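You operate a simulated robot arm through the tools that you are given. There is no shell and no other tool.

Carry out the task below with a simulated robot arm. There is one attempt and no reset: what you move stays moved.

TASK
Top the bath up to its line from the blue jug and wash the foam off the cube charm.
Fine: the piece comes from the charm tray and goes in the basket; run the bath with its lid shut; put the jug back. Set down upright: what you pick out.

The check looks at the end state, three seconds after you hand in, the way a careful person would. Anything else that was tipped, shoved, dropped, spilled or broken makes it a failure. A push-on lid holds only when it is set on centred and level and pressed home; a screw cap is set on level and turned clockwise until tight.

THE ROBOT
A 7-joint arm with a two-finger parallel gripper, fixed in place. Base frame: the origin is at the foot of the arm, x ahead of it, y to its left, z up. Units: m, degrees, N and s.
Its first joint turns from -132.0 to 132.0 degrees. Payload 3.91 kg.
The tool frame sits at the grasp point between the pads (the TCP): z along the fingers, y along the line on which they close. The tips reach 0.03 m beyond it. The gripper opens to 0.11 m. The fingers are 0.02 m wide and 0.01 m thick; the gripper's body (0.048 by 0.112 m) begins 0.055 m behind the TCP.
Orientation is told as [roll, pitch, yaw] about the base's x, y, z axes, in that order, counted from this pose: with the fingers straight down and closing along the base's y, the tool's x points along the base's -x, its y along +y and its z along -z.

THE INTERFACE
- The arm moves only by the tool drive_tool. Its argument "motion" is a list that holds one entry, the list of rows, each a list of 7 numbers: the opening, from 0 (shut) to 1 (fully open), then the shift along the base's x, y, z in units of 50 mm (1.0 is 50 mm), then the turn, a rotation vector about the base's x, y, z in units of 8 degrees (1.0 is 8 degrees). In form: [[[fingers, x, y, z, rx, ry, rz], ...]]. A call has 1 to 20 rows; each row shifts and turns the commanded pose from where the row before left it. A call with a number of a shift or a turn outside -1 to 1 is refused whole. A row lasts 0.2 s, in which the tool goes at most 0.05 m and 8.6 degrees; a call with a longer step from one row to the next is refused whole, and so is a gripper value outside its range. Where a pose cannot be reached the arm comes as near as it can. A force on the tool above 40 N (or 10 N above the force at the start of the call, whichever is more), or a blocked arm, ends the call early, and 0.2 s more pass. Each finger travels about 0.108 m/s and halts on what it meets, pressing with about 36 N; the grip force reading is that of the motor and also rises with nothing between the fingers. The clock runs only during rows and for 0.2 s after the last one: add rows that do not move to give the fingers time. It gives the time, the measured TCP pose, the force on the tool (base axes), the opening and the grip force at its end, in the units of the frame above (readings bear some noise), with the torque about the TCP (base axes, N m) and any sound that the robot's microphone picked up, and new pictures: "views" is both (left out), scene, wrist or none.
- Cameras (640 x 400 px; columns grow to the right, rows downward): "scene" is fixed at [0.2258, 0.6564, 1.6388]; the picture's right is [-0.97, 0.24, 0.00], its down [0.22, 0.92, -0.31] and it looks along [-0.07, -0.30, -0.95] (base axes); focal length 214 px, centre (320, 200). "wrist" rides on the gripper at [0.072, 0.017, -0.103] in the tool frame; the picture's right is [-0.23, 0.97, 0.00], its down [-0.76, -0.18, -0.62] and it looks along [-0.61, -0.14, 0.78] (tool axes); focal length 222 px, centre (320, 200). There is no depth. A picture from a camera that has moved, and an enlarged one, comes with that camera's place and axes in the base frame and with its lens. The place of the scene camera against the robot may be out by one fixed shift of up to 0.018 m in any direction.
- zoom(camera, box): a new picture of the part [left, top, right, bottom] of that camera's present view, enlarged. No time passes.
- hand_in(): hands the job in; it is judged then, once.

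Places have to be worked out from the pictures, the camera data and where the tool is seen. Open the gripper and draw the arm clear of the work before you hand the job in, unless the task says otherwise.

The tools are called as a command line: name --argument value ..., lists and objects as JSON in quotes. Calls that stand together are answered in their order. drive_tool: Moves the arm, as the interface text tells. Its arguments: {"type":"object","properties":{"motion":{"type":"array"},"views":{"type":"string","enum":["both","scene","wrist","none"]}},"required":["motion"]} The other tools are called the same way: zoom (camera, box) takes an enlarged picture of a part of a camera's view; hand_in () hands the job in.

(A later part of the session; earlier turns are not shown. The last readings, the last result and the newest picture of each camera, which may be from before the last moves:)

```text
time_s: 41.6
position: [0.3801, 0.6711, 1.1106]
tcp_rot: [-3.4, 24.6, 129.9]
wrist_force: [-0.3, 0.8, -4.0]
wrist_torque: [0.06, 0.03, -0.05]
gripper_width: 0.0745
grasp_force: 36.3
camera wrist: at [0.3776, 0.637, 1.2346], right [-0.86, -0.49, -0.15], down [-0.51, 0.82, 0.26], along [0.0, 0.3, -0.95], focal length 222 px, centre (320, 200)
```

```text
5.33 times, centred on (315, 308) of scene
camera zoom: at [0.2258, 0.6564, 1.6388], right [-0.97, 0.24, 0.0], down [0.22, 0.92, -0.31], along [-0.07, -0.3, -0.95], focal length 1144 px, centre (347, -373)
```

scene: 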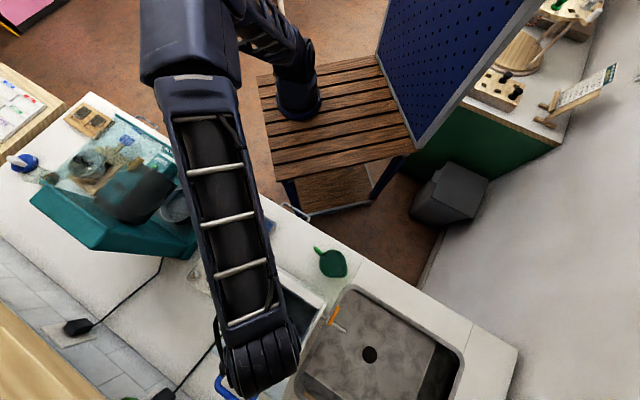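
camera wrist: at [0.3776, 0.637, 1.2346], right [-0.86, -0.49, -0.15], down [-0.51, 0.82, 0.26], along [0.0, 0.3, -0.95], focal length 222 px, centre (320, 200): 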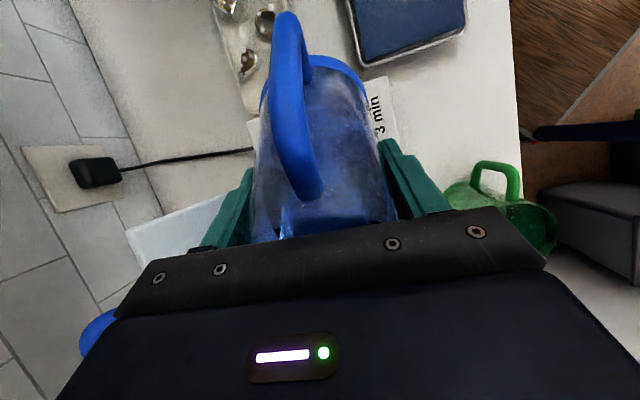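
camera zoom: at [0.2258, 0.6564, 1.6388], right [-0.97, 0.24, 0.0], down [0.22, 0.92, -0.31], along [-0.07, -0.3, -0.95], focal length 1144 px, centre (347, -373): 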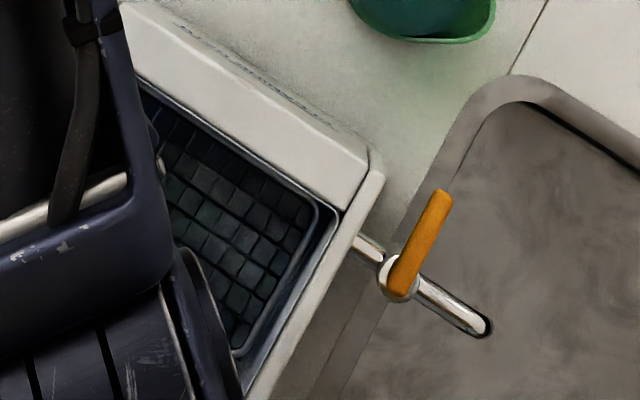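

I continue with small tilt steps, reading the weight between them.

drive_tool --motion '[[[0.4, 0, 0, 0, -0.356, -0.352, 0], [0.4, 0, 0, 0, -0.2, -0.198, 0], [0.4, 0, 0, 0, 0, 0, 0], [0.4, 0, 0, 0, 0, 0, 0], [0.4, 0, 0, 0, 0, 0, 0], [0.4, 0, 0, 0, 0, 0, 0]]]'

zoom --camera "scene" --box '[285, 270, 345, 345]'

zoom --camera "wrist" --box '[220, 80, 420, 245]'

```text
time_s: 43.0
position: [0.3799, 0.6701, 1.1101]
tcp_rot: [-4.0, 30.9, 129.8]
wrist_force: [-0.4, -0.2, -2.9]
wrist_torque: [0.08, 0.04, 0.01]
gripper_width: 0.0743
grasp_force: 36.3
camera wrist: at [0.3681, 0.6462, 1.2359], right [-0.85, -0.5, -0.17], down [-0.52, 0.84, 0.15], along [0.07, 0.22, -0.97], focal length 222 px, centre (320, 200)
```

scene: 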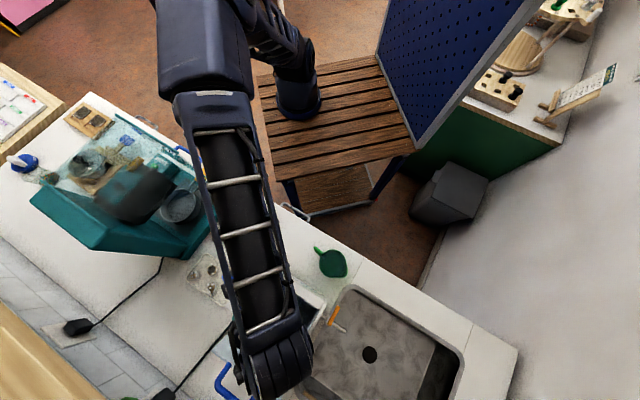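
wrist: 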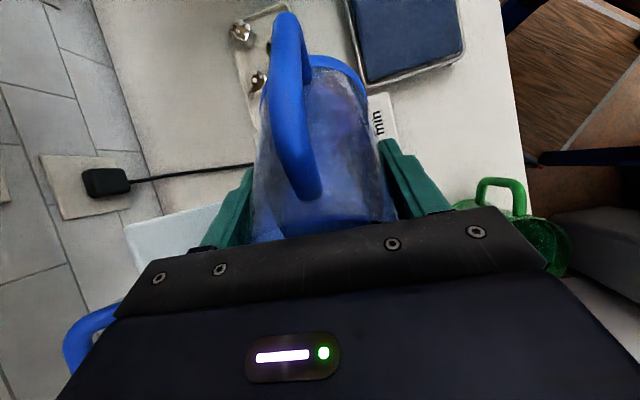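

```text
5.33 times, centred on (315, 308) of scene
camera zoom: at [0.2258, 0.6564, 1.6388], right [-0.97, 0.24, 0.0], down [0.22, 0.92, -0.31], along [-0.07, -0.3, -0.95], focal length 1144 px, centre (347, -373)
```

zoom: 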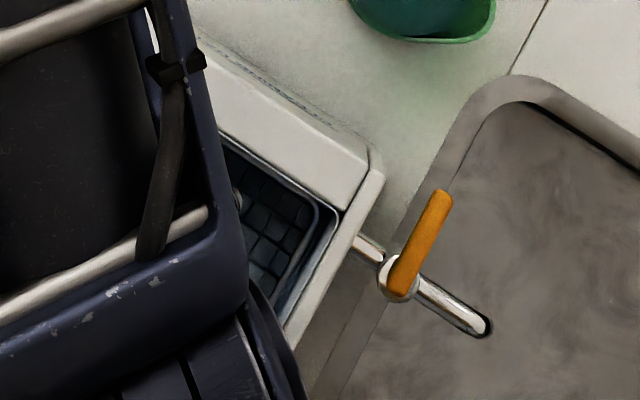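

```text
2.42 times, centred on (320, 162) of wrist
camera zoom: at [0.3681, 0.6462, 1.2359], right [-0.85, -0.5, -0.17], down [-0.52, 0.84, 0.15], along [0.07, 0.22, -0.97], focal length 538 px, centre (320, 291)
```

zoom: 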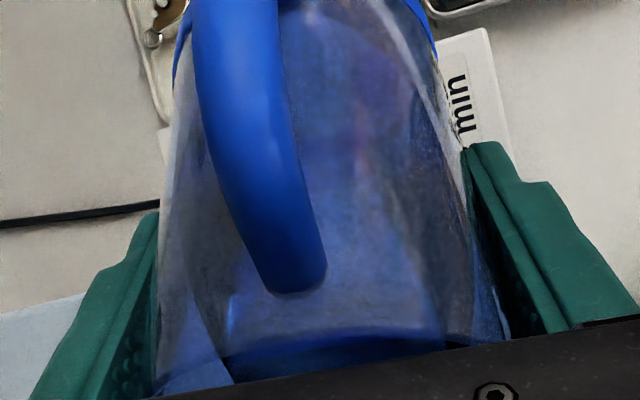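

The weight dropped to ~2.9 N, so water is flowing. I tilt back to ~20° now to check the bath level before continuing.

drive_tool --motion '[[[0.4, 0, 0, 0, 0.356, 0.352, 0], [0.4, 0, 0, 0, 0.5, 0.492, 0], [0.4, 0, 0, 0, 0.5, 0.492, 0], [0.4, 0, 0, 0, 0.5, 0.492, 0], [0.4, 0, 0, 0, 0.5, 0.492, 0], [0.4, 0, 0, 0, 0.356, 0.352, 0], [0.4, 0, 0, 0, 0, 0, 0], [0.4, 0, 0, 0, 0, 0, 0]]]'

zoom --camera "scene" --box '[245, 265, 335, 345]'

```text
time_s: 44.8
position: [0.3789, 0.6705, 1.1113]
tcp_rot: [-1.5, 0.4, 130.4]
wrist_force: [0.7, 0.3, -2.8]
wrist_torque: [0.05, 0.01, -0.01]
gripper_width: 0.0743
grasp_force: 35.8
camera wrist: at [0.4115, 0.6021, 1.2147], right [-0.89, -0.46, -0.03], down [-0.37, 0.69, 0.62], along [-0.27, 0.56, -0.78], focal length 222 px, centre (320, 200)
```

scene: 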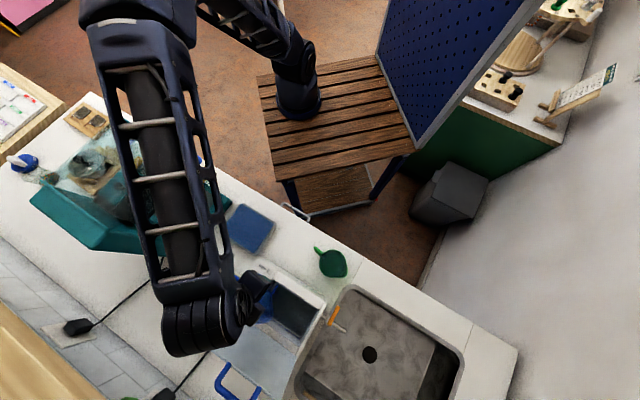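
wrist: 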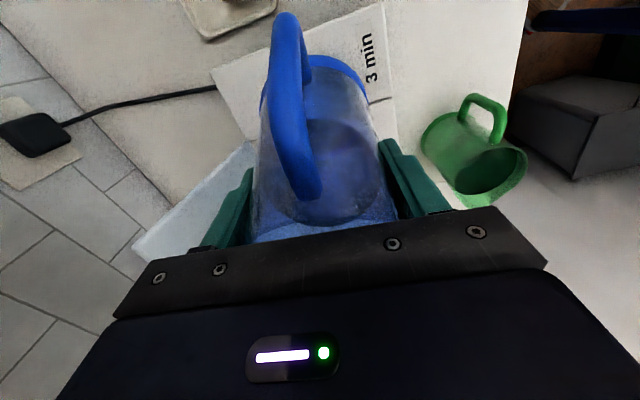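

```text
5.00 times, centred on (290, 305) of scene
camera zoom: at [0.2258, 0.6564, 1.6388], right [-0.97, 0.24, 0.0], down [0.22, 0.92, -0.31], along [-0.07, -0.3, -0.95], focal length 1072 px, centre (470, -325)
```

zoom: 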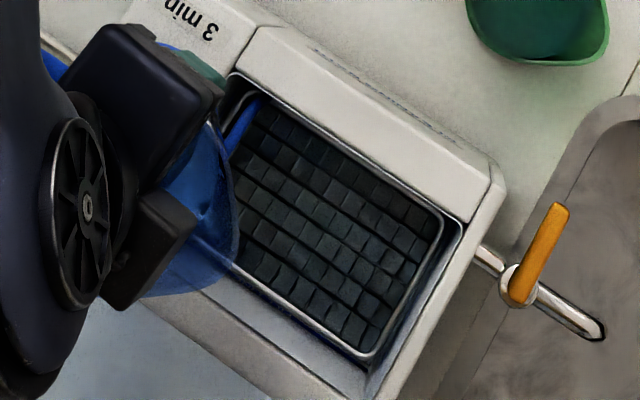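

About 1.9 N (~190 mL) poured. I zoom tightly on the back wall and the line.

zoom --camera "scene" --box '[285, 300, 335, 345]'

zoom --camera "scene" --box '[300, 290, 340, 320]'

```text
8.89 times, centred on (310, 322) of scene
camera zoom: at [0.2258, 0.6564, 1.6388], right [-0.97, 0.24, 0.0], down [0.22, 0.92, -0.31], along [-0.07, -0.3, -0.95], focal length 1906 px, centre (409, -889)
```

zoom: 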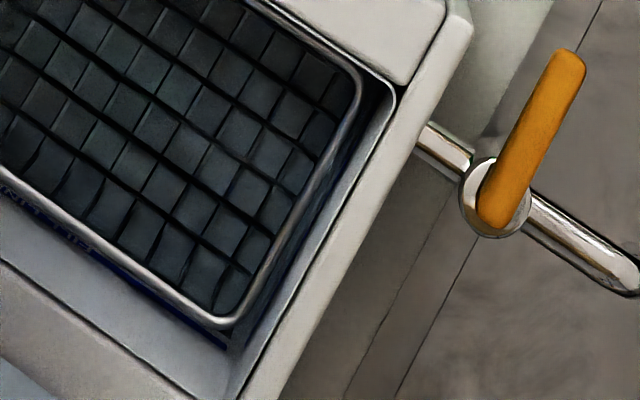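

```text
13.33 times, centred on (320, 305) of scene
camera zoom: at [0.2258, 0.6564, 1.6388], right [-0.97, 0.24, 0.0], down [0.22, 0.92, -0.31], along [-0.07, -0.3, -0.95], focal length 2860 px, centre (320, -1200)
```

zoom: 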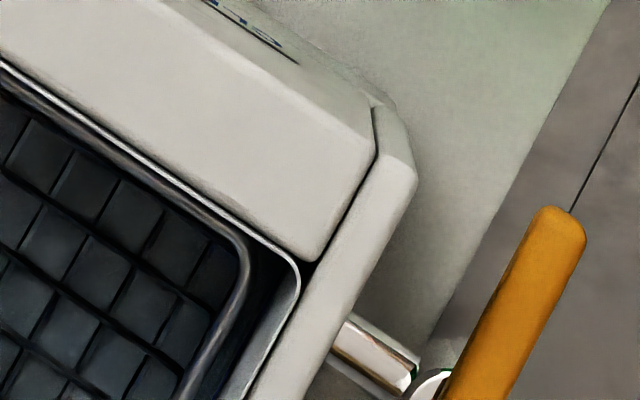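

The surface is hard to see from this angle. I bring the jug upright and shift it toward the robot so the wrist camera can see the tank's right wall and its line.

drive_tool --motion '[[[0.4, 0, 0, 0.1, 0.36, 0.355, 0], [0.4, -0.05, -0.1, 0.1, 0.36, 0.355, 0], [0.4, -0.15, -0.2, 0.1, 0.36, 0.355, 0], [0.4, -0.25, -0.3, 0.1, 0.36, 0.355, 0], [0.4, -0.25, -0.35, 0.1, 0.36, 0.355, 0], [0.4, -0.2, -0.3, 0.1, 0, 0, 0], [0.4, -0.1, -0.15, 0, 0, 0, 0], [0.4, 0, 0, 0, 0, 0, 0], [0.4, 0, 0, 0, 0, 0, 0]]]'

zoom --camera "wrist" --box '[120, 80, 280, 220]'

zoom --camera "scene" --box '[245, 265, 335, 345]'

```text
time_s: 46.8
position: [0.3296, 0.599, 1.1418]
tcp_rot: [-0.1, -19.6, 130.2]
wrist_force: [-0.6, -0.4, -3.1]
wrist_torque: [0.01, -0.01, -0.02]
gripper_width: 0.0742
grasp_force: 36.2
camera wrist: at [0.3832, 0.5095, 1.2146], right [-0.88, -0.46, 0.08], down [-0.19, 0.5, 0.84], along [-0.43, 0.73, -0.53], focal length 222 px, centre (320, 200)
```

scene: 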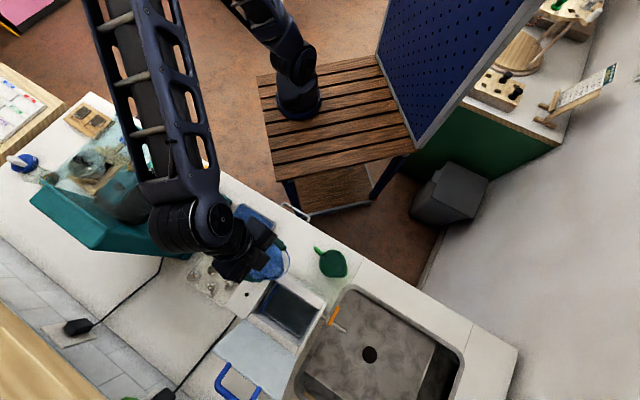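
wrist: 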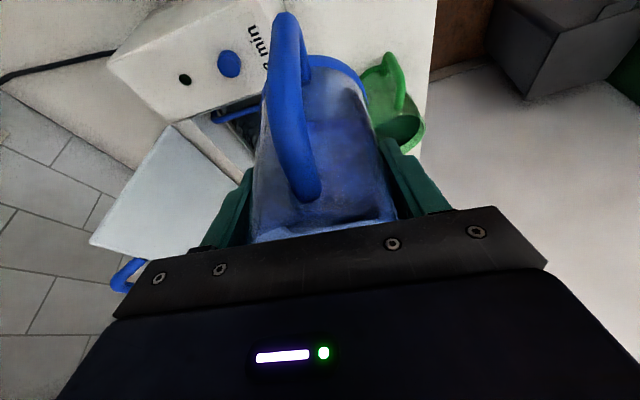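

```text
2.86 times, centred on (200, 150) of wrist
camera zoom: at [0.3832, 0.5095, 1.2146], right [-0.88, -0.46, 0.08], down [-0.19, 0.5, 0.84], along [-0.43, 0.73, -0.53], focal length 635 px, centre (663, 343)
```

zoom: 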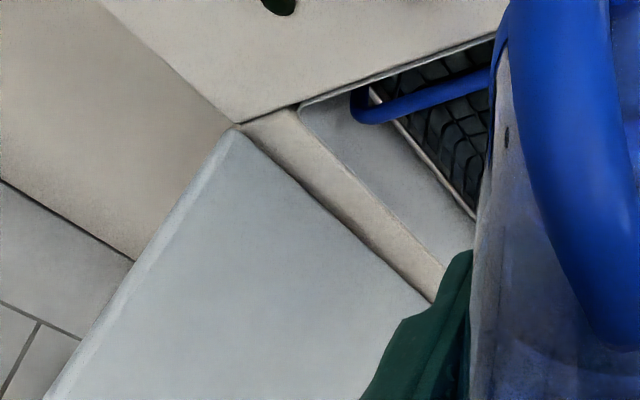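

```text
5.00 times, centred on (290, 305) of scene
camera zoom: at [0.2258, 0.6564, 1.6388], right [-0.97, 0.24, 0.0], down [0.22, 0.92, -0.31], along [-0.07, -0.3, -0.95], focal length 1072 px, centre (470, -325)
```

zoom: 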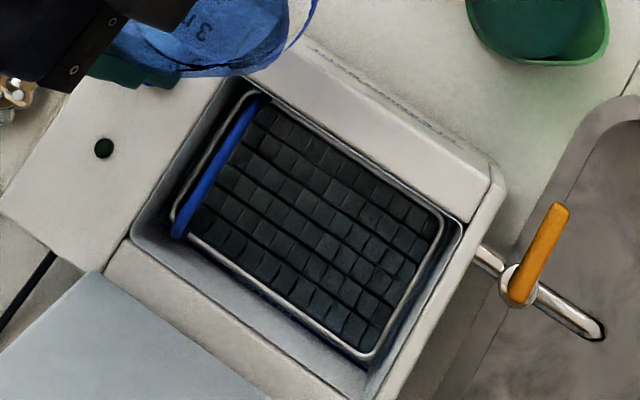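

The jug blocks the tank; I move further back toward the jug's own spot for a clear view.

drive_tool --motion '[[[0.4, -0.15, -0.1, 0.1, 0, 0, 0], [0.4, -0.3, -0.2, 0.15, 0, 0, 0], [0.4, -0.35, -0.3, 0.15, 0, 0, 0], [0.4, -0.25, -0.2, 0.1, 0, 0, 0], [0.4, -0.1, -0.1, 0, 0, 0, 0], [0.4, 0, 0, 0, 0, 0, 0], [0.4, 0, 0, 0, 0, 0, 0]]]'

zoom --camera "wrist" --box '[140, 80, 270, 190]'

zoom --camera "scene" --box '[265, 295, 325, 345]'

```text
time_s: 48.4
position: [0.2732, 0.556, 1.1662]
tcp_rot: [0.0, -19.7, 130.2]
wrist_force: [-0.1, -0.1, -2.3]
wrist_torque: [0.02, 0.0, -0.02]
gripper_width: 0.074
grasp_force: 35.4
camera wrist: at [0.3264, 0.465, 1.2389], right [-0.88, -0.46, 0.08], down [-0.19, 0.5, 0.84], along [-0.43, 0.73, -0.53], focal length 222 px, centre (320, 200)
```

scene: 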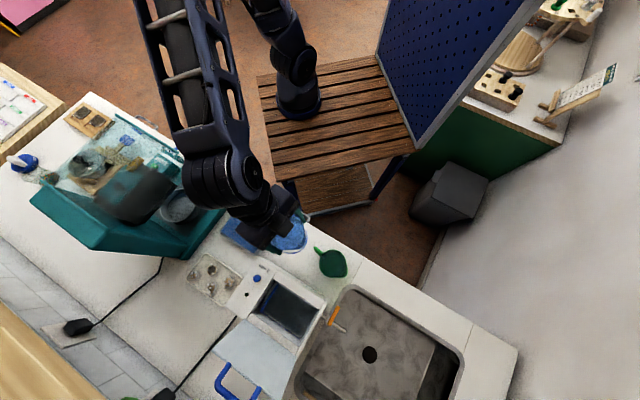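
wrist: 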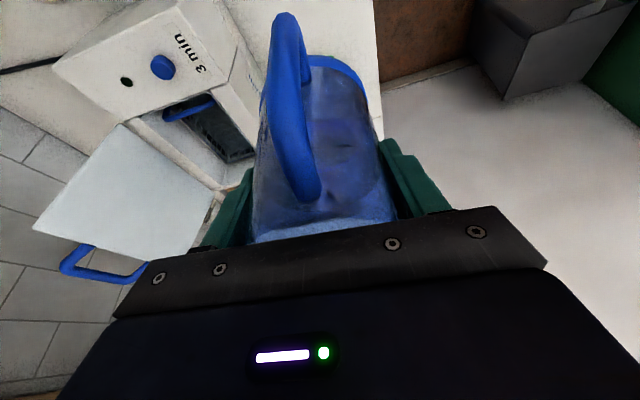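

```text
3.64 times, centred on (205, 135) of wrist
camera zoom: at [0.3264, 0.465, 1.2389], right [-0.88, -0.46, 0.08], down [-0.19, 0.5, 0.84], along [-0.43, 0.73, -0.53], focal length 808 px, centre (738, 436)
```

zoom: 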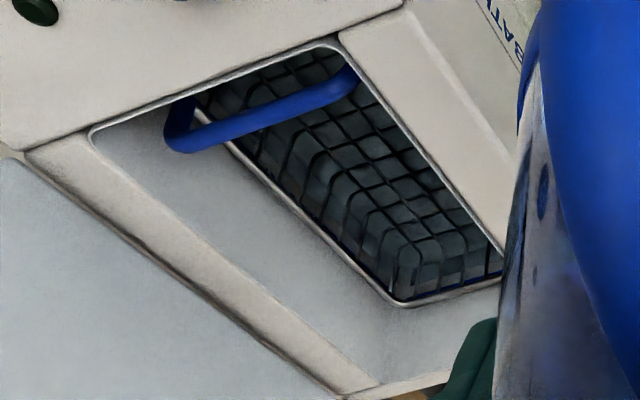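

```text
8.00 times, centred on (295, 320) of scene
camera zoom: at [0.2258, 0.6564, 1.6388], right [-0.97, 0.24, 0.0], down [0.22, 0.92, -0.31], along [-0.07, -0.3, -0.95], focal length 1716 px, centre (520, -760)
```

zoom: 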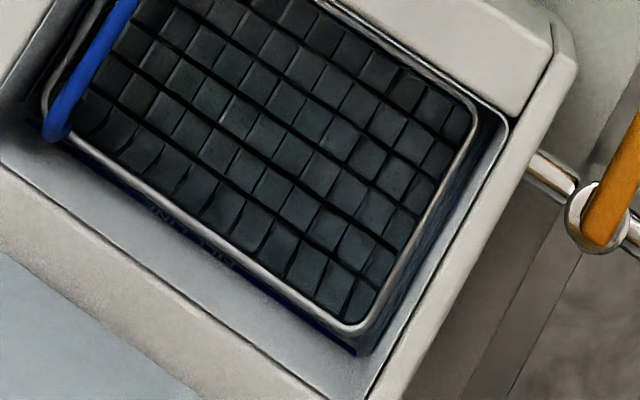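

zoom --camera "wrist" --box '[205, 130, 250, 170]'

zoom --camera "scene" --box '[270, 310, 310, 340]'

```text
10.00 times, centred on (228, 150) of wrist
camera zoom: at [0.3264, 0.465, 1.2389], right [-0.88, -0.46, 0.08], down [-0.19, 0.5, 0.84], along [-0.43, 0.73, -0.53], focal length 2221 px, centre (1245, 700)
```

zoom: 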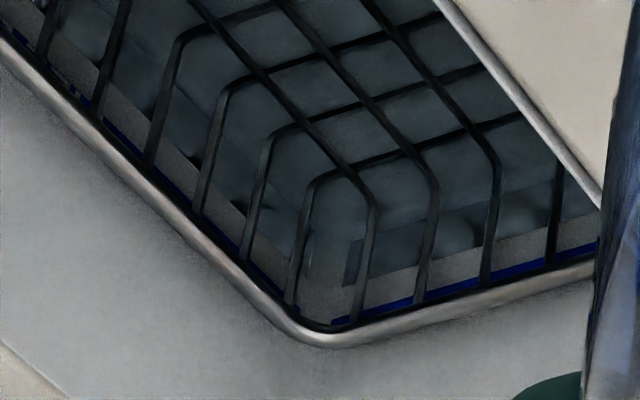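

```text
13.33 times, centred on (290, 325) of scene
camera zoom: at [0.2258, 0.6564, 1.6388], right [-0.97, 0.24, 0.0], down [0.22, 0.92, -0.31], along [-0.07, -0.3, -0.95], focal length 2860 px, centre (720, -1467)
```

zoom: 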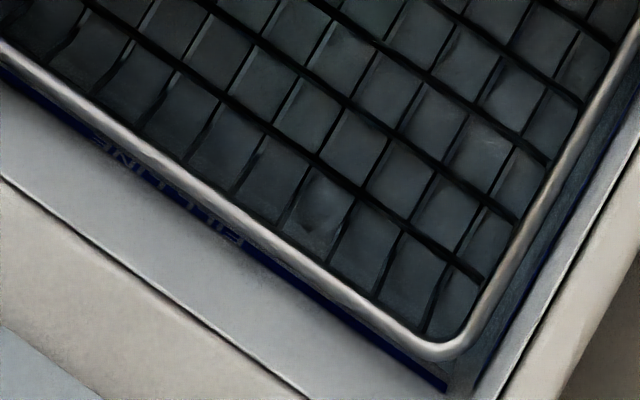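

Now it's clear: the water edge is about 8–9 mm below the blue line. I return to the pour position to add roughly 120–140 mL more.

drive_tool --motion '[[[0.4, 0.099, 0.107, -0.05, 0, 0, 0], [0.4, 0.232, 0.25, -0.12, 0, 0, 0], [0.4, 0.331, 0.358, -0.172, 0, 0, 0], [0.4, 0.397, 0.43, -0.206, 0, 0, 0], [0.4, 0.397, 0.43, -0.206, 0, 0, 0], [0.4, 0.331, 0.358, -0.172, 0, 0, 0], [0.4, 0.232, 0.25, -0.12, 0, 0, 0], [0.4, 0.099, 0.107, -0.05, 0, 0, 0], [0.4, 0, 0, 0, 0, 0, 0], [0.4, 0, 0, 0, -0.356, -0.352, 0], [0.4, 0, 0, 0, -0.533, -0.527, 0], [0.4, 0, 0, 0, -0.533, -0.527, 0], [0.4, 0, 0, 0, -0.533, -0.527, 0], [0.4, 0, 0, 0, -0.533, -0.527, 0], [0.4, 0, 0, 0, -0.533, -0.527, 0], [0.4, 0, 0, 0, -0.533, -0.527, 0], [0.4, 0, 0, 0, 0, 0, 0], [0.4, 0, 0, 0, 0, 0, 0]]]'

```text
time_s: 52.2
position: [0.3777, 0.6709, 1.111]
tcp_rot: [-3.2, 20.3, 130.1]
wrist_force: [-0.3, 0.4, -3.6]
wrist_torque: [0.06, 0.1, 0.02]
gripper_width: 0.0739
grasp_force: 35.8
camera wrist: at [0.3827, 0.6294, 1.2325], right [-0.87, -0.48, -0.13], down [-0.49, 0.81, 0.33], along [-0.05, 0.35, -0.94], focal length 222 px, centre (320, 200)
```

scene: 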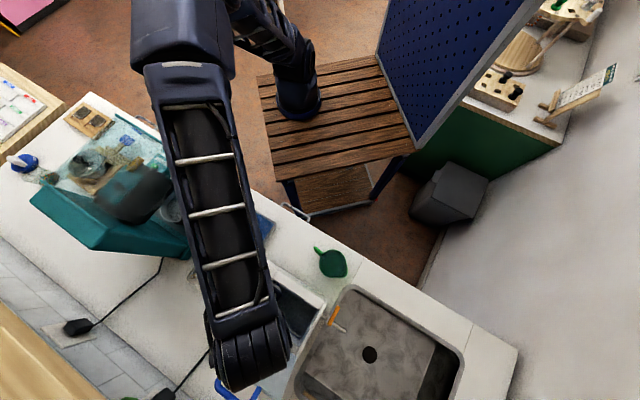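
wrist: 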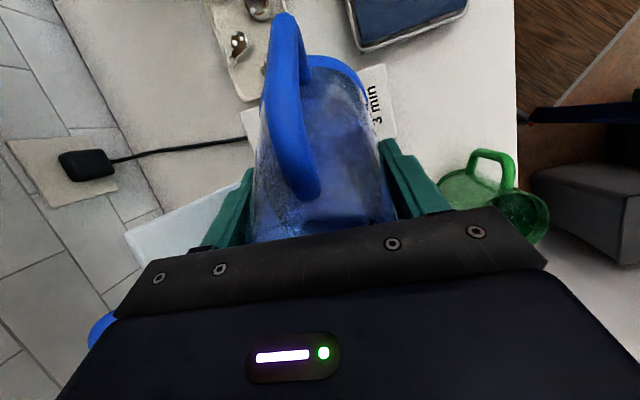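

Tilt is at 40°. I continue to ~60° and hold.

drive_tool --motion '[[[0.4, 0, 0, 0, -0.444, -0.439, 0], [0.4, 0, 0, 0, -0.444, -0.439, 0], [0.4, 0, 0, 0, -0.356, -0.352, 0], [0.4, 0, 0, 0, -0.267, -0.264, 0], [0.4, 0, 0, 0, -0.267, -0.264, 0], [0.4, 0, 0, 0, 0, 0, 0], [0.4, 0, 0, 0, 0, 0, 0], [0.4, 0, 0, 0, 0, 0, 0], [0.4, 0, 0, 0, 0, 0, 0], [0.4, 0, 0, 0, 0, 0, 0]]]'

drive_tool --motion '[[[0.4, 0, 0, 0, 0, 0, 0]]]' --views "none"

drive_tool --motion '[[[0.4, 0, 0, 0, 0, 0, 0]]]' --views "none"

```text
time_s: 54.4
position: [0.3785, 0.6694, 1.1113]
tcp_rot: [-5.1, 40.1, 129.0]
wrist_force: [-0.2, -1.0, -2.7]
wrist_torque: [0.05, 0.07, 0.03]
gripper_width: 0.0742
grasp_force: 36.3
camera wrist: at [0.3525, 0.6598, 1.236], right [-0.83, -0.52, -0.21], down [-0.53, 0.85, 0.0], along [0.18, 0.11, -0.98], focal length 222 px, centre (320, 200)
```

scene: 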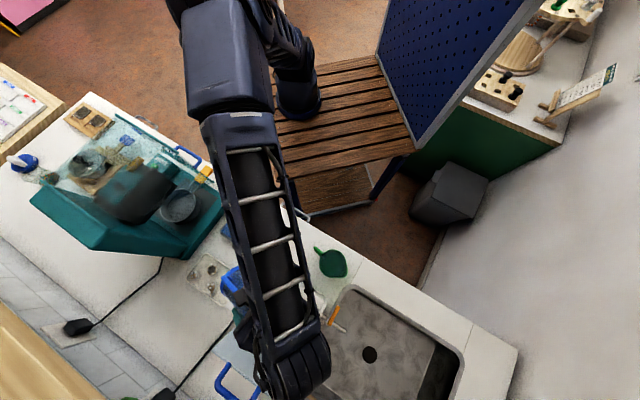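
wrist: 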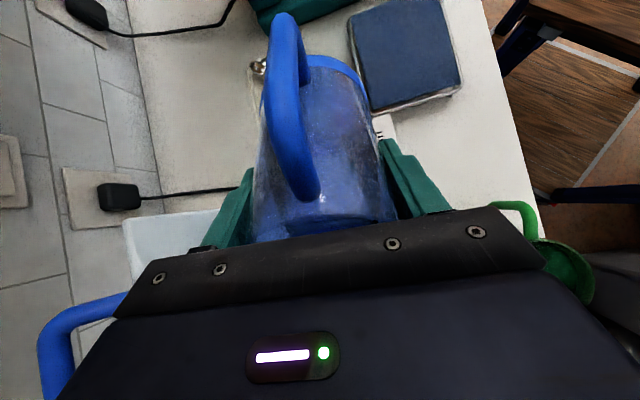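

```text
time_s: 54.8
position: [0.3778, 0.6696, 1.1109]
tcp_rot: [-5.1, 40.1, 129.2]
wrist_force: [-0.4, -0.2, -3.4]
wrist_torque: [0.05, 0.04, 0.0]
gripper_width: 0.0741
grasp_force: 36.8
```

```text
time_s: 55.2
position: [0.3791, 0.6701, 1.1115]
tcp_rot: [-5.2, 40.0, 129.1]
wrist_force: [0.2, 1.6, -2.9]
wrist_torque: [0.06, 0.02, -0.01]
gripper_width: 0.0742
grasp_force: 36.3
```

Weight stays ~3.0 N at 60°, so no more flowed yet. I look at the jug's water and go further.

zoom --camera "wrist" --box '[220, 40, 420, 245]'

drive_tool --motion '[[[0.4, 0, 0, 0, -0.267, -0.264, 0], [0.4, 0, 0, 0, -0.267, -0.264, 0], [0.4, 0, 0, 0, 0, 0, 0], [0.4, 0, 0, 0, 0, 0, 0], [0.4, 0, 0, 0, 0, 0, 0]]]' --views "wrist"

drive_tool --motion '[[[0.4, 0, 0, 0, 0, 0, 0]]]' --views "none"

zoom --camera "wrist" --box '[220, 40, 420, 245]'

```text
1.95 times, centred on (320, 142) of wrist
camera zoom: at [0.3525, 0.6598, 1.236], right [-0.83, -0.52, -0.21], down [-0.53, 0.85, 0.0], along [0.18, 0.11, -0.98], focal length 433 px, centre (320, 312)
```

zoom: 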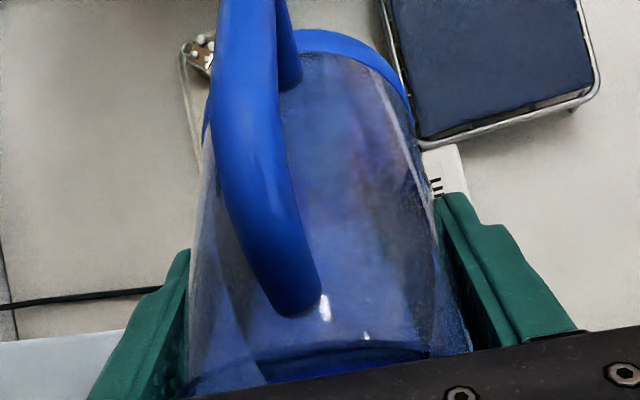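

```text
time_s: 56.4
position: [0.3786, 0.669, 1.113]
tcp_rot: [-6.0, 46.2, 128.6]
wrist_force: [-0.3, 0.0, -1.9]
wrist_torque: [0.06, 0.08, -0.02]
gripper_width: 0.0739
grasp_force: 36.2
camera wrist: at [0.3433, 0.669, 1.2341], right [-0.81, -0.54, -0.23], down [-0.53, 0.84, -0.11], along [0.25, 0.04, -0.97], focal length 222 px, centre (320, 200)
```

wrist: 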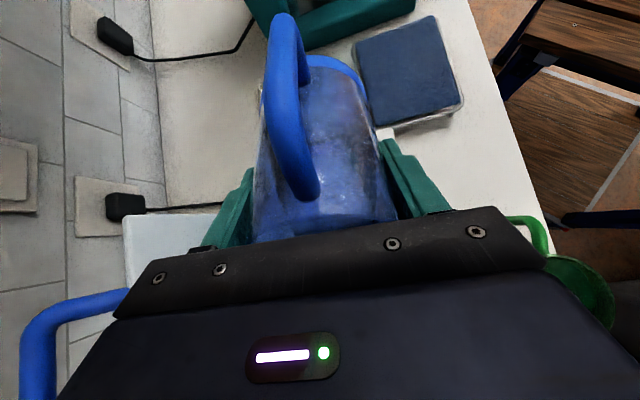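

```text
time_s: 56.8
position: [0.3793, 0.669, 1.1126]
tcp_rot: [-6.0, 46.1, 128.6]
wrist_force: [0.1, -0.1, -0.8]
wrist_torque: [0.04, 0.04, 0.03]
gripper_width: 0.0742
grasp_force: 36.2
```

```text
1.95 times, centred on (320, 142) of wrist
camera zoom: at [0.3433, 0.6689, 1.2341], right [-0.81, -0.54, -0.23], down [-0.53, 0.84, -0.11], along [0.25, 0.04, -0.97], focal length 433 px, centre (320, 312)
```

zoom: 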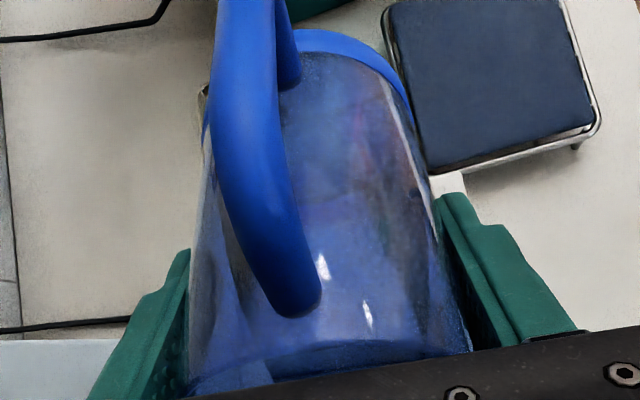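

Weight fell to ~1–1.9 N: it is flowing. I tilt back at once and check the level.

drive_tool --motion '[[[0.4, 0, 0, 0, 0.6, 0.59, 0], [0.4, 0, 0, 0, 0.6, 0.59, 0], [0.4, 0, 0, 0, 0.6, 0.59, 0], [0.4, 0, 0, 0, 0.6, 0.59, 0], [0.4, 0, 0, 0, 0.6, 0.59, 0], [0.4, 0, 0, 0, 0.6, 0.59, 0], [0.4, 0, 0, 0, 0.6, 0.59, 0], [0.4, 0, 0, 0.1, 0.6, 0.59, 0], [0.4, 0, 0, 0.1, 0.5, 0.49, 0], [0.4, 0, 0, 0.1, 0.356, 0.352, 0], [0.4, 0, 0, 0, 0, 0, 0]]]' --views "scene"

drive_tool --motion '[[[0.4, -0.099, -0.107, 0.05, 0, 0, 0], [0.4, -0.232, -0.25, 0.12, 0, 0, 0], [0.4, -0.331, -0.358, 0.15, 0, 0, 0], [0.4, -0.397, -0.43, 0.18, 0, 0, 0], [0.4, -0.397, -0.43, 0.18, 0, 0, 0], [0.4, -0.331, -0.358, 0.1, 0, 0, 0], [0.4, -0.232, -0.25, 0.05, 0, 0, 0], [0.4, -0.099, -0.107, 0, 0, 0, 0], [0.4, 0, 0, 0, 0, 0, 0], [0.4, 0, 0, 0, 0, 0, 0]]]'

zoom --camera "wrist" --box '[140, 80, 270, 190]'

zoom --camera "wrist" --box '[205, 130, 250, 170]'

```text
time_s: 59.2
position: [0.3776, 0.6699, 1.1264]
tcp_rot: [-0.5, -17.2, 130.1]
wrist_force: [-0.4, 0.2, -2.4]
wrist_torque: [-0.01, -0.01, -0.04]
gripper_width: 0.0741
grasp_force: 35.7
```

scene: 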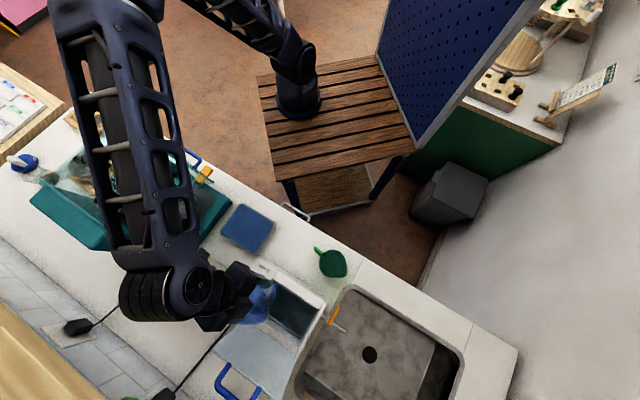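

```text
time_s: 61.4
position: [0.2717, 0.5543, 1.168]
tcp_rot: [-0.4, -17.2, 130.2]
wrist_force: [-0.3, 0.2, -2.5]
wrist_torque: [0.01, 0.0, -0.02]
gripper_width: 0.0738
grasp_force: 36.1
camera wrist: at [0.3239, 0.4665, 1.2456], right [-0.89, -0.46, 0.06], down [-0.22, 0.53, 0.82], along [-0.41, 0.71, -0.57], focal length 222 px, centre (320, 200)
```

scene: 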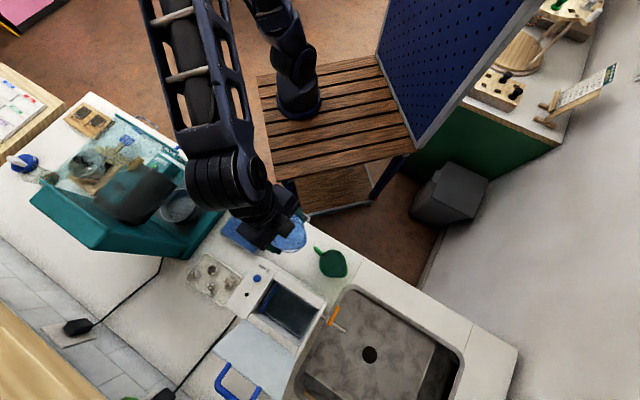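
wrist: 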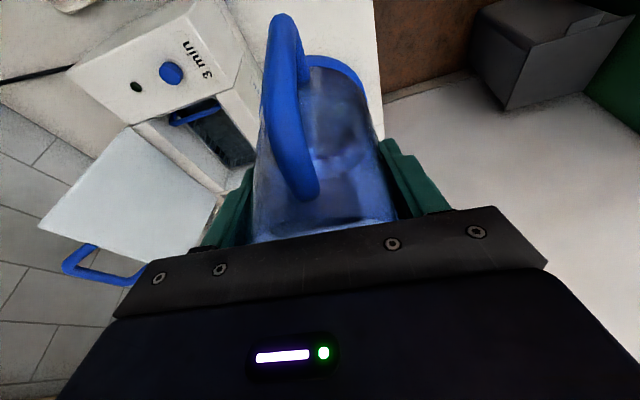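

```text
3.64 times, centred on (205, 135) of wrist
camera zoom: at [0.3239, 0.4665, 1.2456], right [-0.89, -0.46, 0.06], down [-0.22, 0.53, 0.82], along [-0.41, 0.71, -0.57], focal length 808 px, centre (738, 436)
```

zoom: 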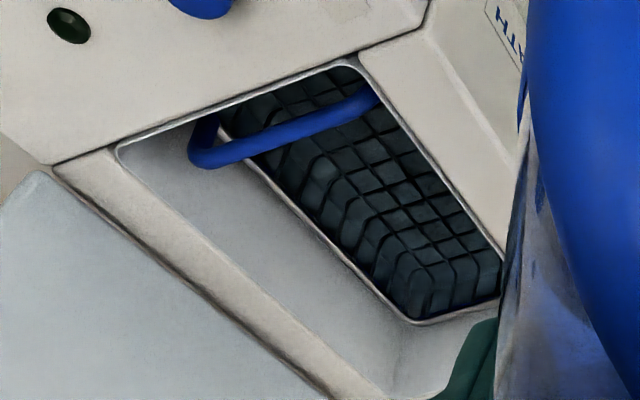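

```text
10.00 times, centred on (228, 150) of wrist
camera zoom: at [0.3239, 0.4665, 1.2456], right [-0.89, -0.46, 0.06], down [-0.22, 0.53, 0.82], along [-0.41, 0.71, -0.57], focal length 2221 px, centre (1245, 700)
```

zoom: 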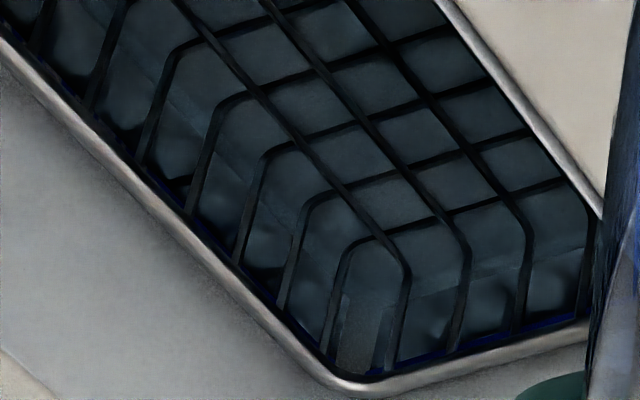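

The dry band under the line has almost vanished. I zoom in maximally at the line.

zoom --camera "wrist" --box '[225, 150, 250, 170]'

zoom --camera "wrist" --box '[205, 130, 230, 150]'

zoom --camera "scene" --box '[270, 310, 310, 340]'

zoom --camera "scene" --box '[230, 230, 350, 345]'

```text
16.00 times, centred on (238, 160) of wrist
camera zoom: at [0.3239, 0.4665, 1.2456], right [-0.89, -0.46, 0.06], down [-0.22, 0.53, 0.82], along [-0.41, 0.71, -0.57], focal length 3554 px, centre (1640, 840)
```

zoom: 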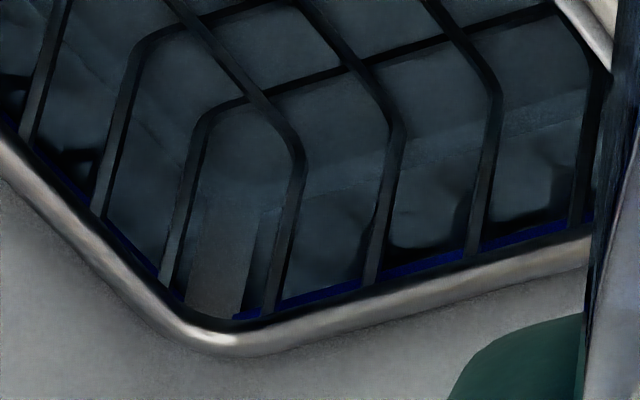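

```text
16.00 times, centred on (218, 140) of wrist
camera zoom: at [0.3239, 0.4665, 1.2456], right [-0.89, -0.46, 0.06], down [-0.22, 0.53, 0.82], along [-0.41, 0.71, -0.57], focal length 3554 px, centre (1960, 1160)
```

zoom: 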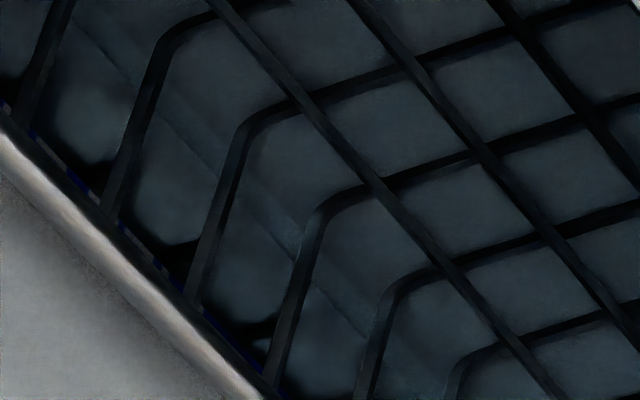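

```text
13.33 times, centred on (290, 325) of scene
camera zoom: at [0.2258, 0.6564, 1.6388], right [-0.97, 0.24, 0.0], down [0.22, 0.92, -0.31], along [-0.07, -0.3, -0.95], focal length 2860 px, centre (720, -1467)
```

zoom: 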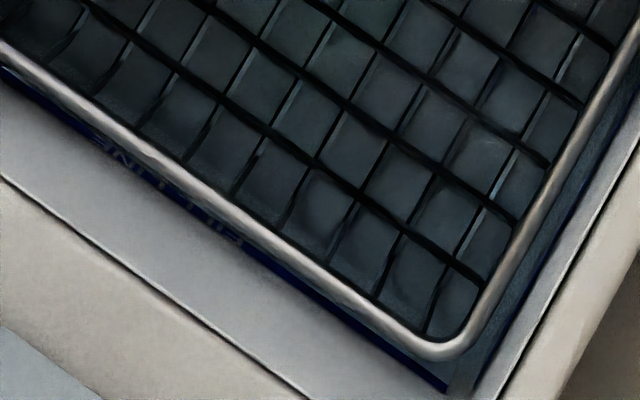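

```text
3.48 times, centred on (290, 288) of scene
camera zoom: at [0.2258, 0.6564, 1.6388], right [-0.97, 0.24, 0.0], down [0.22, 0.92, -0.31], along [-0.07, -0.3, -0.95], focal length 746 px, centre (424, -104)
```

zoom: 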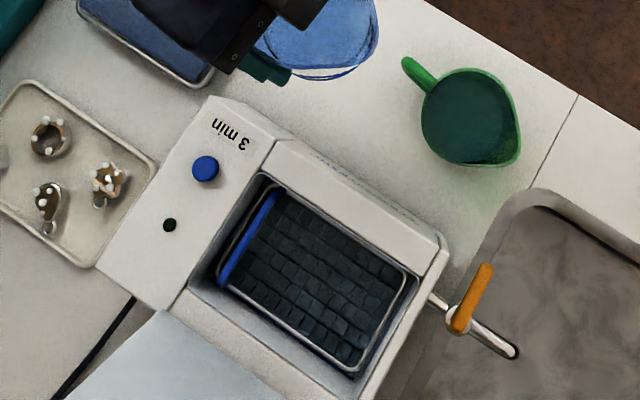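

zoom --camera "scene" --box '[295, 325, 319, 343]'

zoom --camera "scene" --box '[268, 308, 292, 326]'

zoom --camera "scene" --box '[310, 300, 334, 318]'

```text
16.00 times, centred on (307, 334) of scene
camera zoom: at [0.2258, 0.6564, 1.6388], right [-0.97, 0.24, 0.0], down [0.22, 0.92, -0.31], along [-0.07, -0.3, -0.95], focal length 3432 px, centre (528, -1944)
```

zoom: 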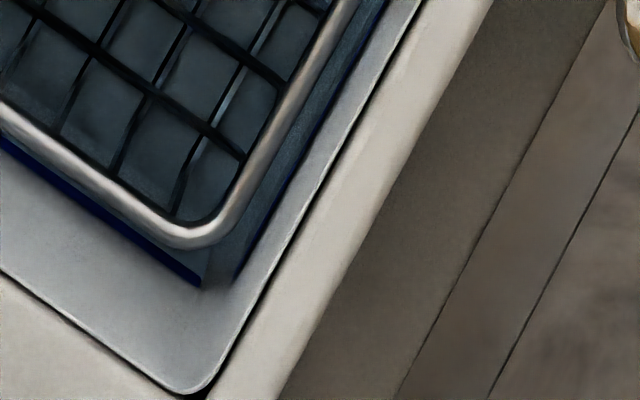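

```text
16.00 times, centred on (280, 317) of scene
camera zoom: at [0.2258, 0.6564, 1.6388], right [-0.97, 0.24, 0.0], down [0.22, 0.92, -0.31], along [-0.07, -0.3, -0.95], focal length 3432 px, centre (960, -1672)
```

zoom: 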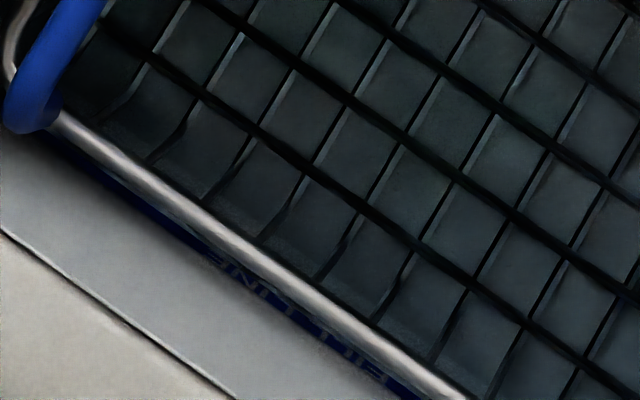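

```text
16.00 times, centred on (322, 309) of scene
camera zoom: at [0.2258, 0.6564, 1.6388], right [-0.97, 0.24, 0.0], down [0.22, 0.92, -0.31], along [-0.07, -0.3, -0.95], focal length 3432 px, centre (288, -1544)
```

zoom: 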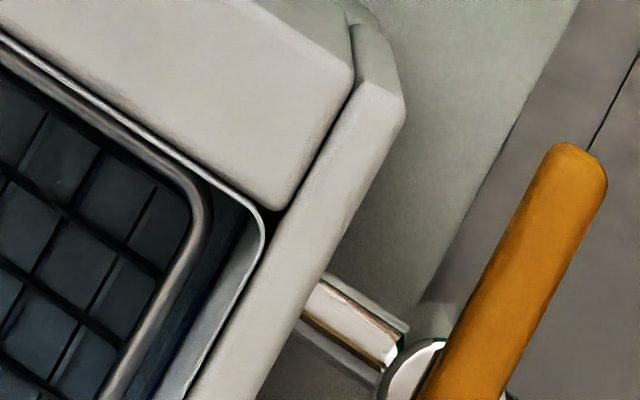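

At the corner the water's tint now meets the blue line directly, so the bath is at its line. I level the jug exactly and lower it back to its original spot, stopping slightly above.

drive_tool --motion '[[[0.4, 0.033, -0.04, 0, 0.12, 0.118, 0], [0.4, 0.033, -0.04, 0, 0.12, 0.118, 0], [0.4, 0, 0, -0.3, 0, 0, 0], [0.4, 0, 0, -0.6, 0, 0, 0], [0.4, 0, 0, -0.7, 0, 0, 0], [0.4, 0, 0, -0.7, 0, 0, 0], [0.4, 0, 0, -0.6, 0, 0, 0], [0.4, 0, 0, -0.5, 0, 0, 0], [0.4, 0, 0, -0.3, 0, 0, 0], [0.4, 0, 0, -0.15, 0, 0, 0], [0.4, 0, 0, 0, 0, 0, 0]]]'

```text
time_s: 63.8
position: [0.2746, 0.5507, 0.976]
tcp_rot: [-0.2, -19.9, 130.2]
wrist_force: [0.8, 1.1, -1.8]
wrist_torque: [0.03, -0.02, 0.0]
gripper_width: 0.0741
grasp_force: 35.6
camera wrist: at [0.3285, 0.4598, 1.0483], right [-0.88, -0.46, 0.07], down [-0.19, 0.5, 0.85], along [-0.43, 0.73, -0.53], focal length 222 px, centre (320, 200)
```

scene: 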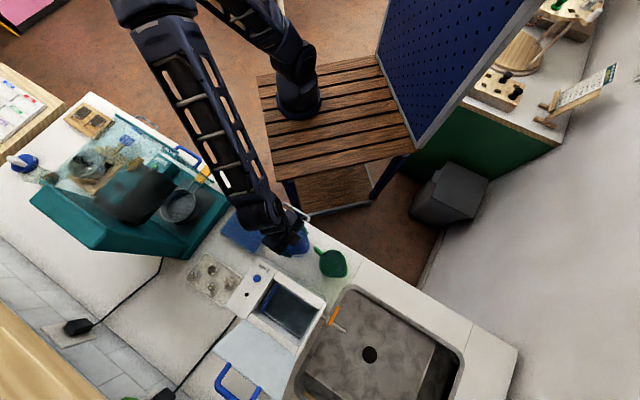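
wrist: 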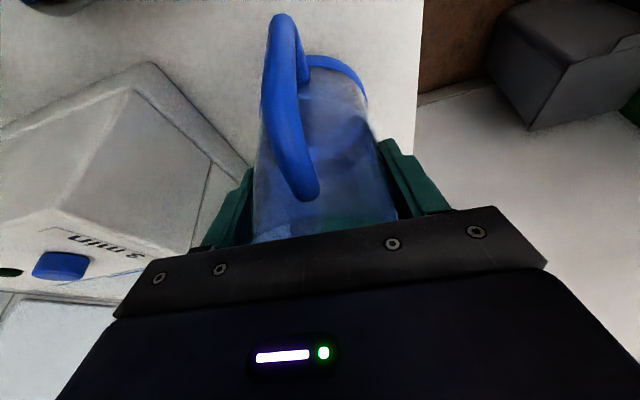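

Jug looks unchanged in the grip and level. I lower the last 2 cm gently.

drive_tool --motion '[[[0.4, 0, 0, -0.15, 0, 0, 0], [0.4, 0, 0, -0.12, 0, 0, 0], [0.4, 0, 0, -0.08, 0, 0, 0], [0.4, 0, 0, -0.03, 0, 0, 0], [0.4, 0, 0, 0, 0, 0, 0]]]' --views "none"

```text
time_s: 65.0
position: [0.2753, 0.5517, 0.9564]
tcp_rot: [-0.2, -20.0, 130.2]
wrist_force: [0.8, -2.3, 5.7]
wrist_torque: [-0.42, -0.16, -0.02]
gripper_width: 0.0737
grasp_force: 35.7
```

It's standing on the counter (+5.7 N). I release and raise straight up.

drive_tool --motion '[[[0.72, 0, 0, 0, 0, 0, 0], [0.86, 0, 0, 0, 0, 0, 0], [0.86, 0, 0, 0, 0, 0, 0], [0.86, 0, 0, 0.3, 0, 0, 0], [0.86, 0, 0, 0.7, 0, 0, 0], [0.86, 0, 0, 0.9, 0, 0, 0], [0.86, 0, 0, 0.9, 0, 0, 0], [0.86, 0, 0, 0.9, 0, 0, 0], [0.86, 0, 0, 0.5, 0, 0, 0], [0.86, 0, 0, 0, 0, 0, 0]]]'

zoom --camera "scene" --box '[240, 190, 360, 290]'

zoom --camera "wrist" --box '[140, 0, 400, 180]'

```text
time_s: 67.2
position: [0.2759, 0.5525, 1.168]
tcp_rot: [-0.1, -19.8, 130.2]
wrist_force: [0.3, 0.7, 0.1]
wrist_torque: [0.0, 0.01, -0.04]
gripper_width: 0.0945
grasp_force: 0.0
camera wrist: at [0.3295, 0.4609, 1.2399], right [-0.88, -0.46, 0.07], down [-0.19, 0.5, 0.85], along [-0.43, 0.73, -0.53], focal length 222 px, centre (320, 200)
```

scene: 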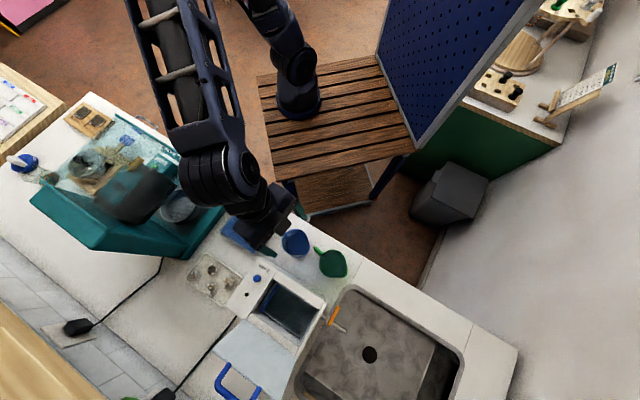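
wrist: 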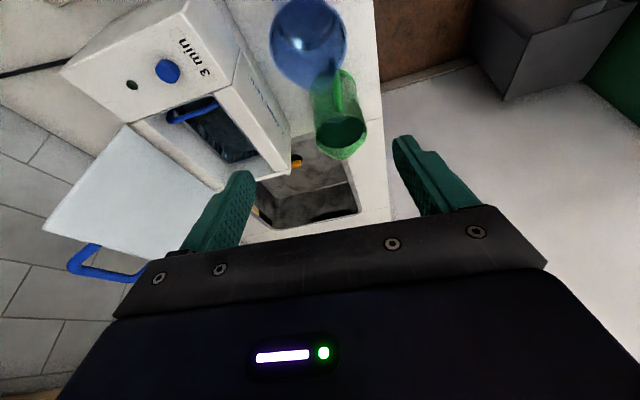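

```text
4.00 times, centred on (300, 240) of scene
camera zoom: at [0.2258, 0.6564, 1.6388], right [-0.97, 0.24, 0.0], down [0.22, 0.92, -0.31], along [-0.07, -0.3, -0.95], focal length 858 px, centre (400, 40)
```

zoom: 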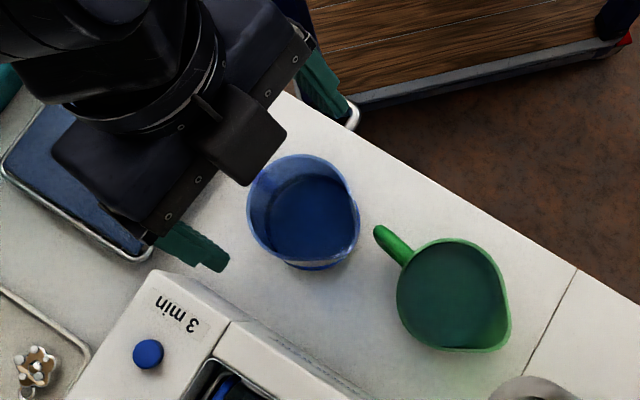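

```text
2.22 times, centred on (270, 90) of wrist
camera zoom: at [0.3295, 0.4609, 1.2399], right [-0.88, -0.46, 0.07], down [-0.19, 0.5, 0.85], along [-0.43, 0.73, -0.53], focal length 494 px, centre (431, 444)
```

zoom: 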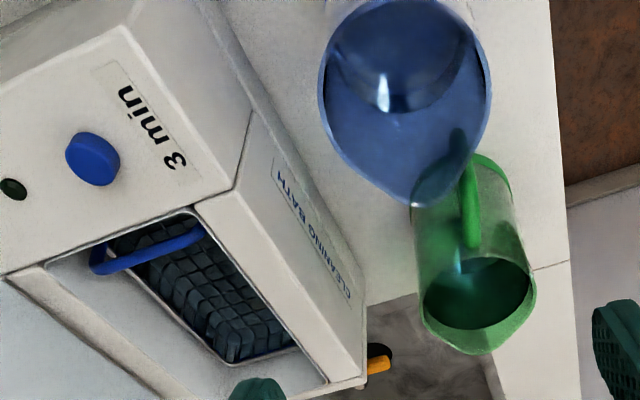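

The blue jug is back upright at its place. Next I straighten the tool, yaw to 46° and move over the charm tray to look at the cube.

drive_tool --motion '[[[0.8, 0, 0, 0.1, -0.638, -0.536, 0], [0.8, 0, 0, 0.1, -0.638, -0.536, 0], [0.8, 0, 0, 0.1, -0.638, -0.536, 0], [0.8, 0.5, 0, 0, 0, 0, -0.951], [0.8, 0.5, 0, 0, 0, 0, -0.951], [0.8, 0.5, 0, 0, 0, 0, -0.951], [0.8, 0.5, 0, 0, 0, 0, -0.951], [0.8, 0.5, 0, 0, 0, 0, -0.951], [0.8, 0.5, 0, 0, 0, 0, -0.951], [0.8, 0.5, 0, 0, 0, 0, -0.951], [0.8, 0.5, 0, 0, 0, 0, -0.951], [0.8, 0.5, 0, 0, 0, 0, -0.951], [0.8, 0.5, 0, 0, 0, 0, -0.951], [0.8, 0.3, 0, 0, 0, 0, -0.951], [0.8, 0, 0, 0, 0, 0, 0]]]'

zoom --camera "wrist" --box '[180, 20, 440, 230]'

```text
time_s: 70.4
position: [0.5417, 0.55, 1.1819]
tcp_rot: [-0.1, 0.2, 46.5]
wrist_force: [-0.2, 0.0, 0.3]
wrist_torque: [-0.01, -0.01, -0.02]
gripper_width: 0.0881
grasp_force: 0.0
camera wrist: at [0.4791, 0.5098, 1.2855], right [-0.55, 0.84, 0.0], down [0.65, 0.43, 0.62], along [0.52, 0.34, -0.78], focal length 222 px, centre (320, 200)
```

scene: 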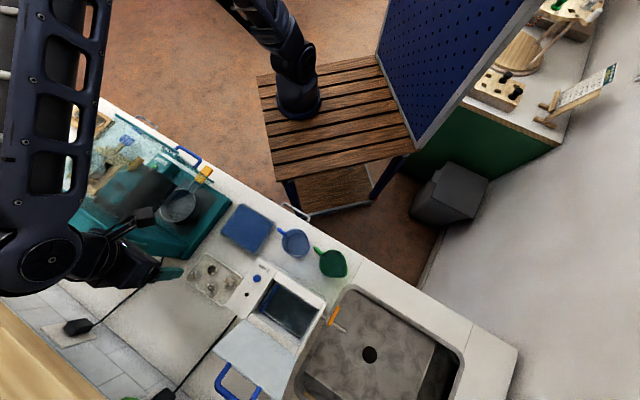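
wrist: 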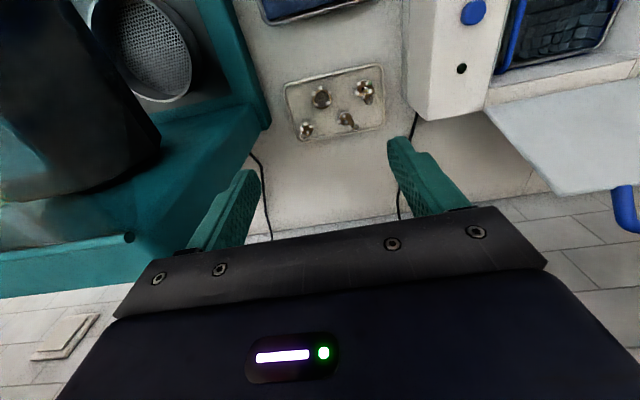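

```text
1.90 times, centred on (310, 125) of wrist
camera zoom: at [0.4791, 0.5098, 1.2855], right [-0.55, 0.84, 0.0], down [0.65, 0.43, 0.62], along [0.52, 0.34, -0.78], focal length 423 px, centre (339, 343)
```

zoom: 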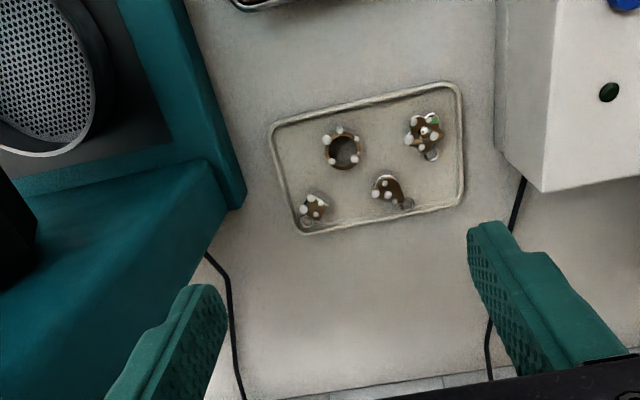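

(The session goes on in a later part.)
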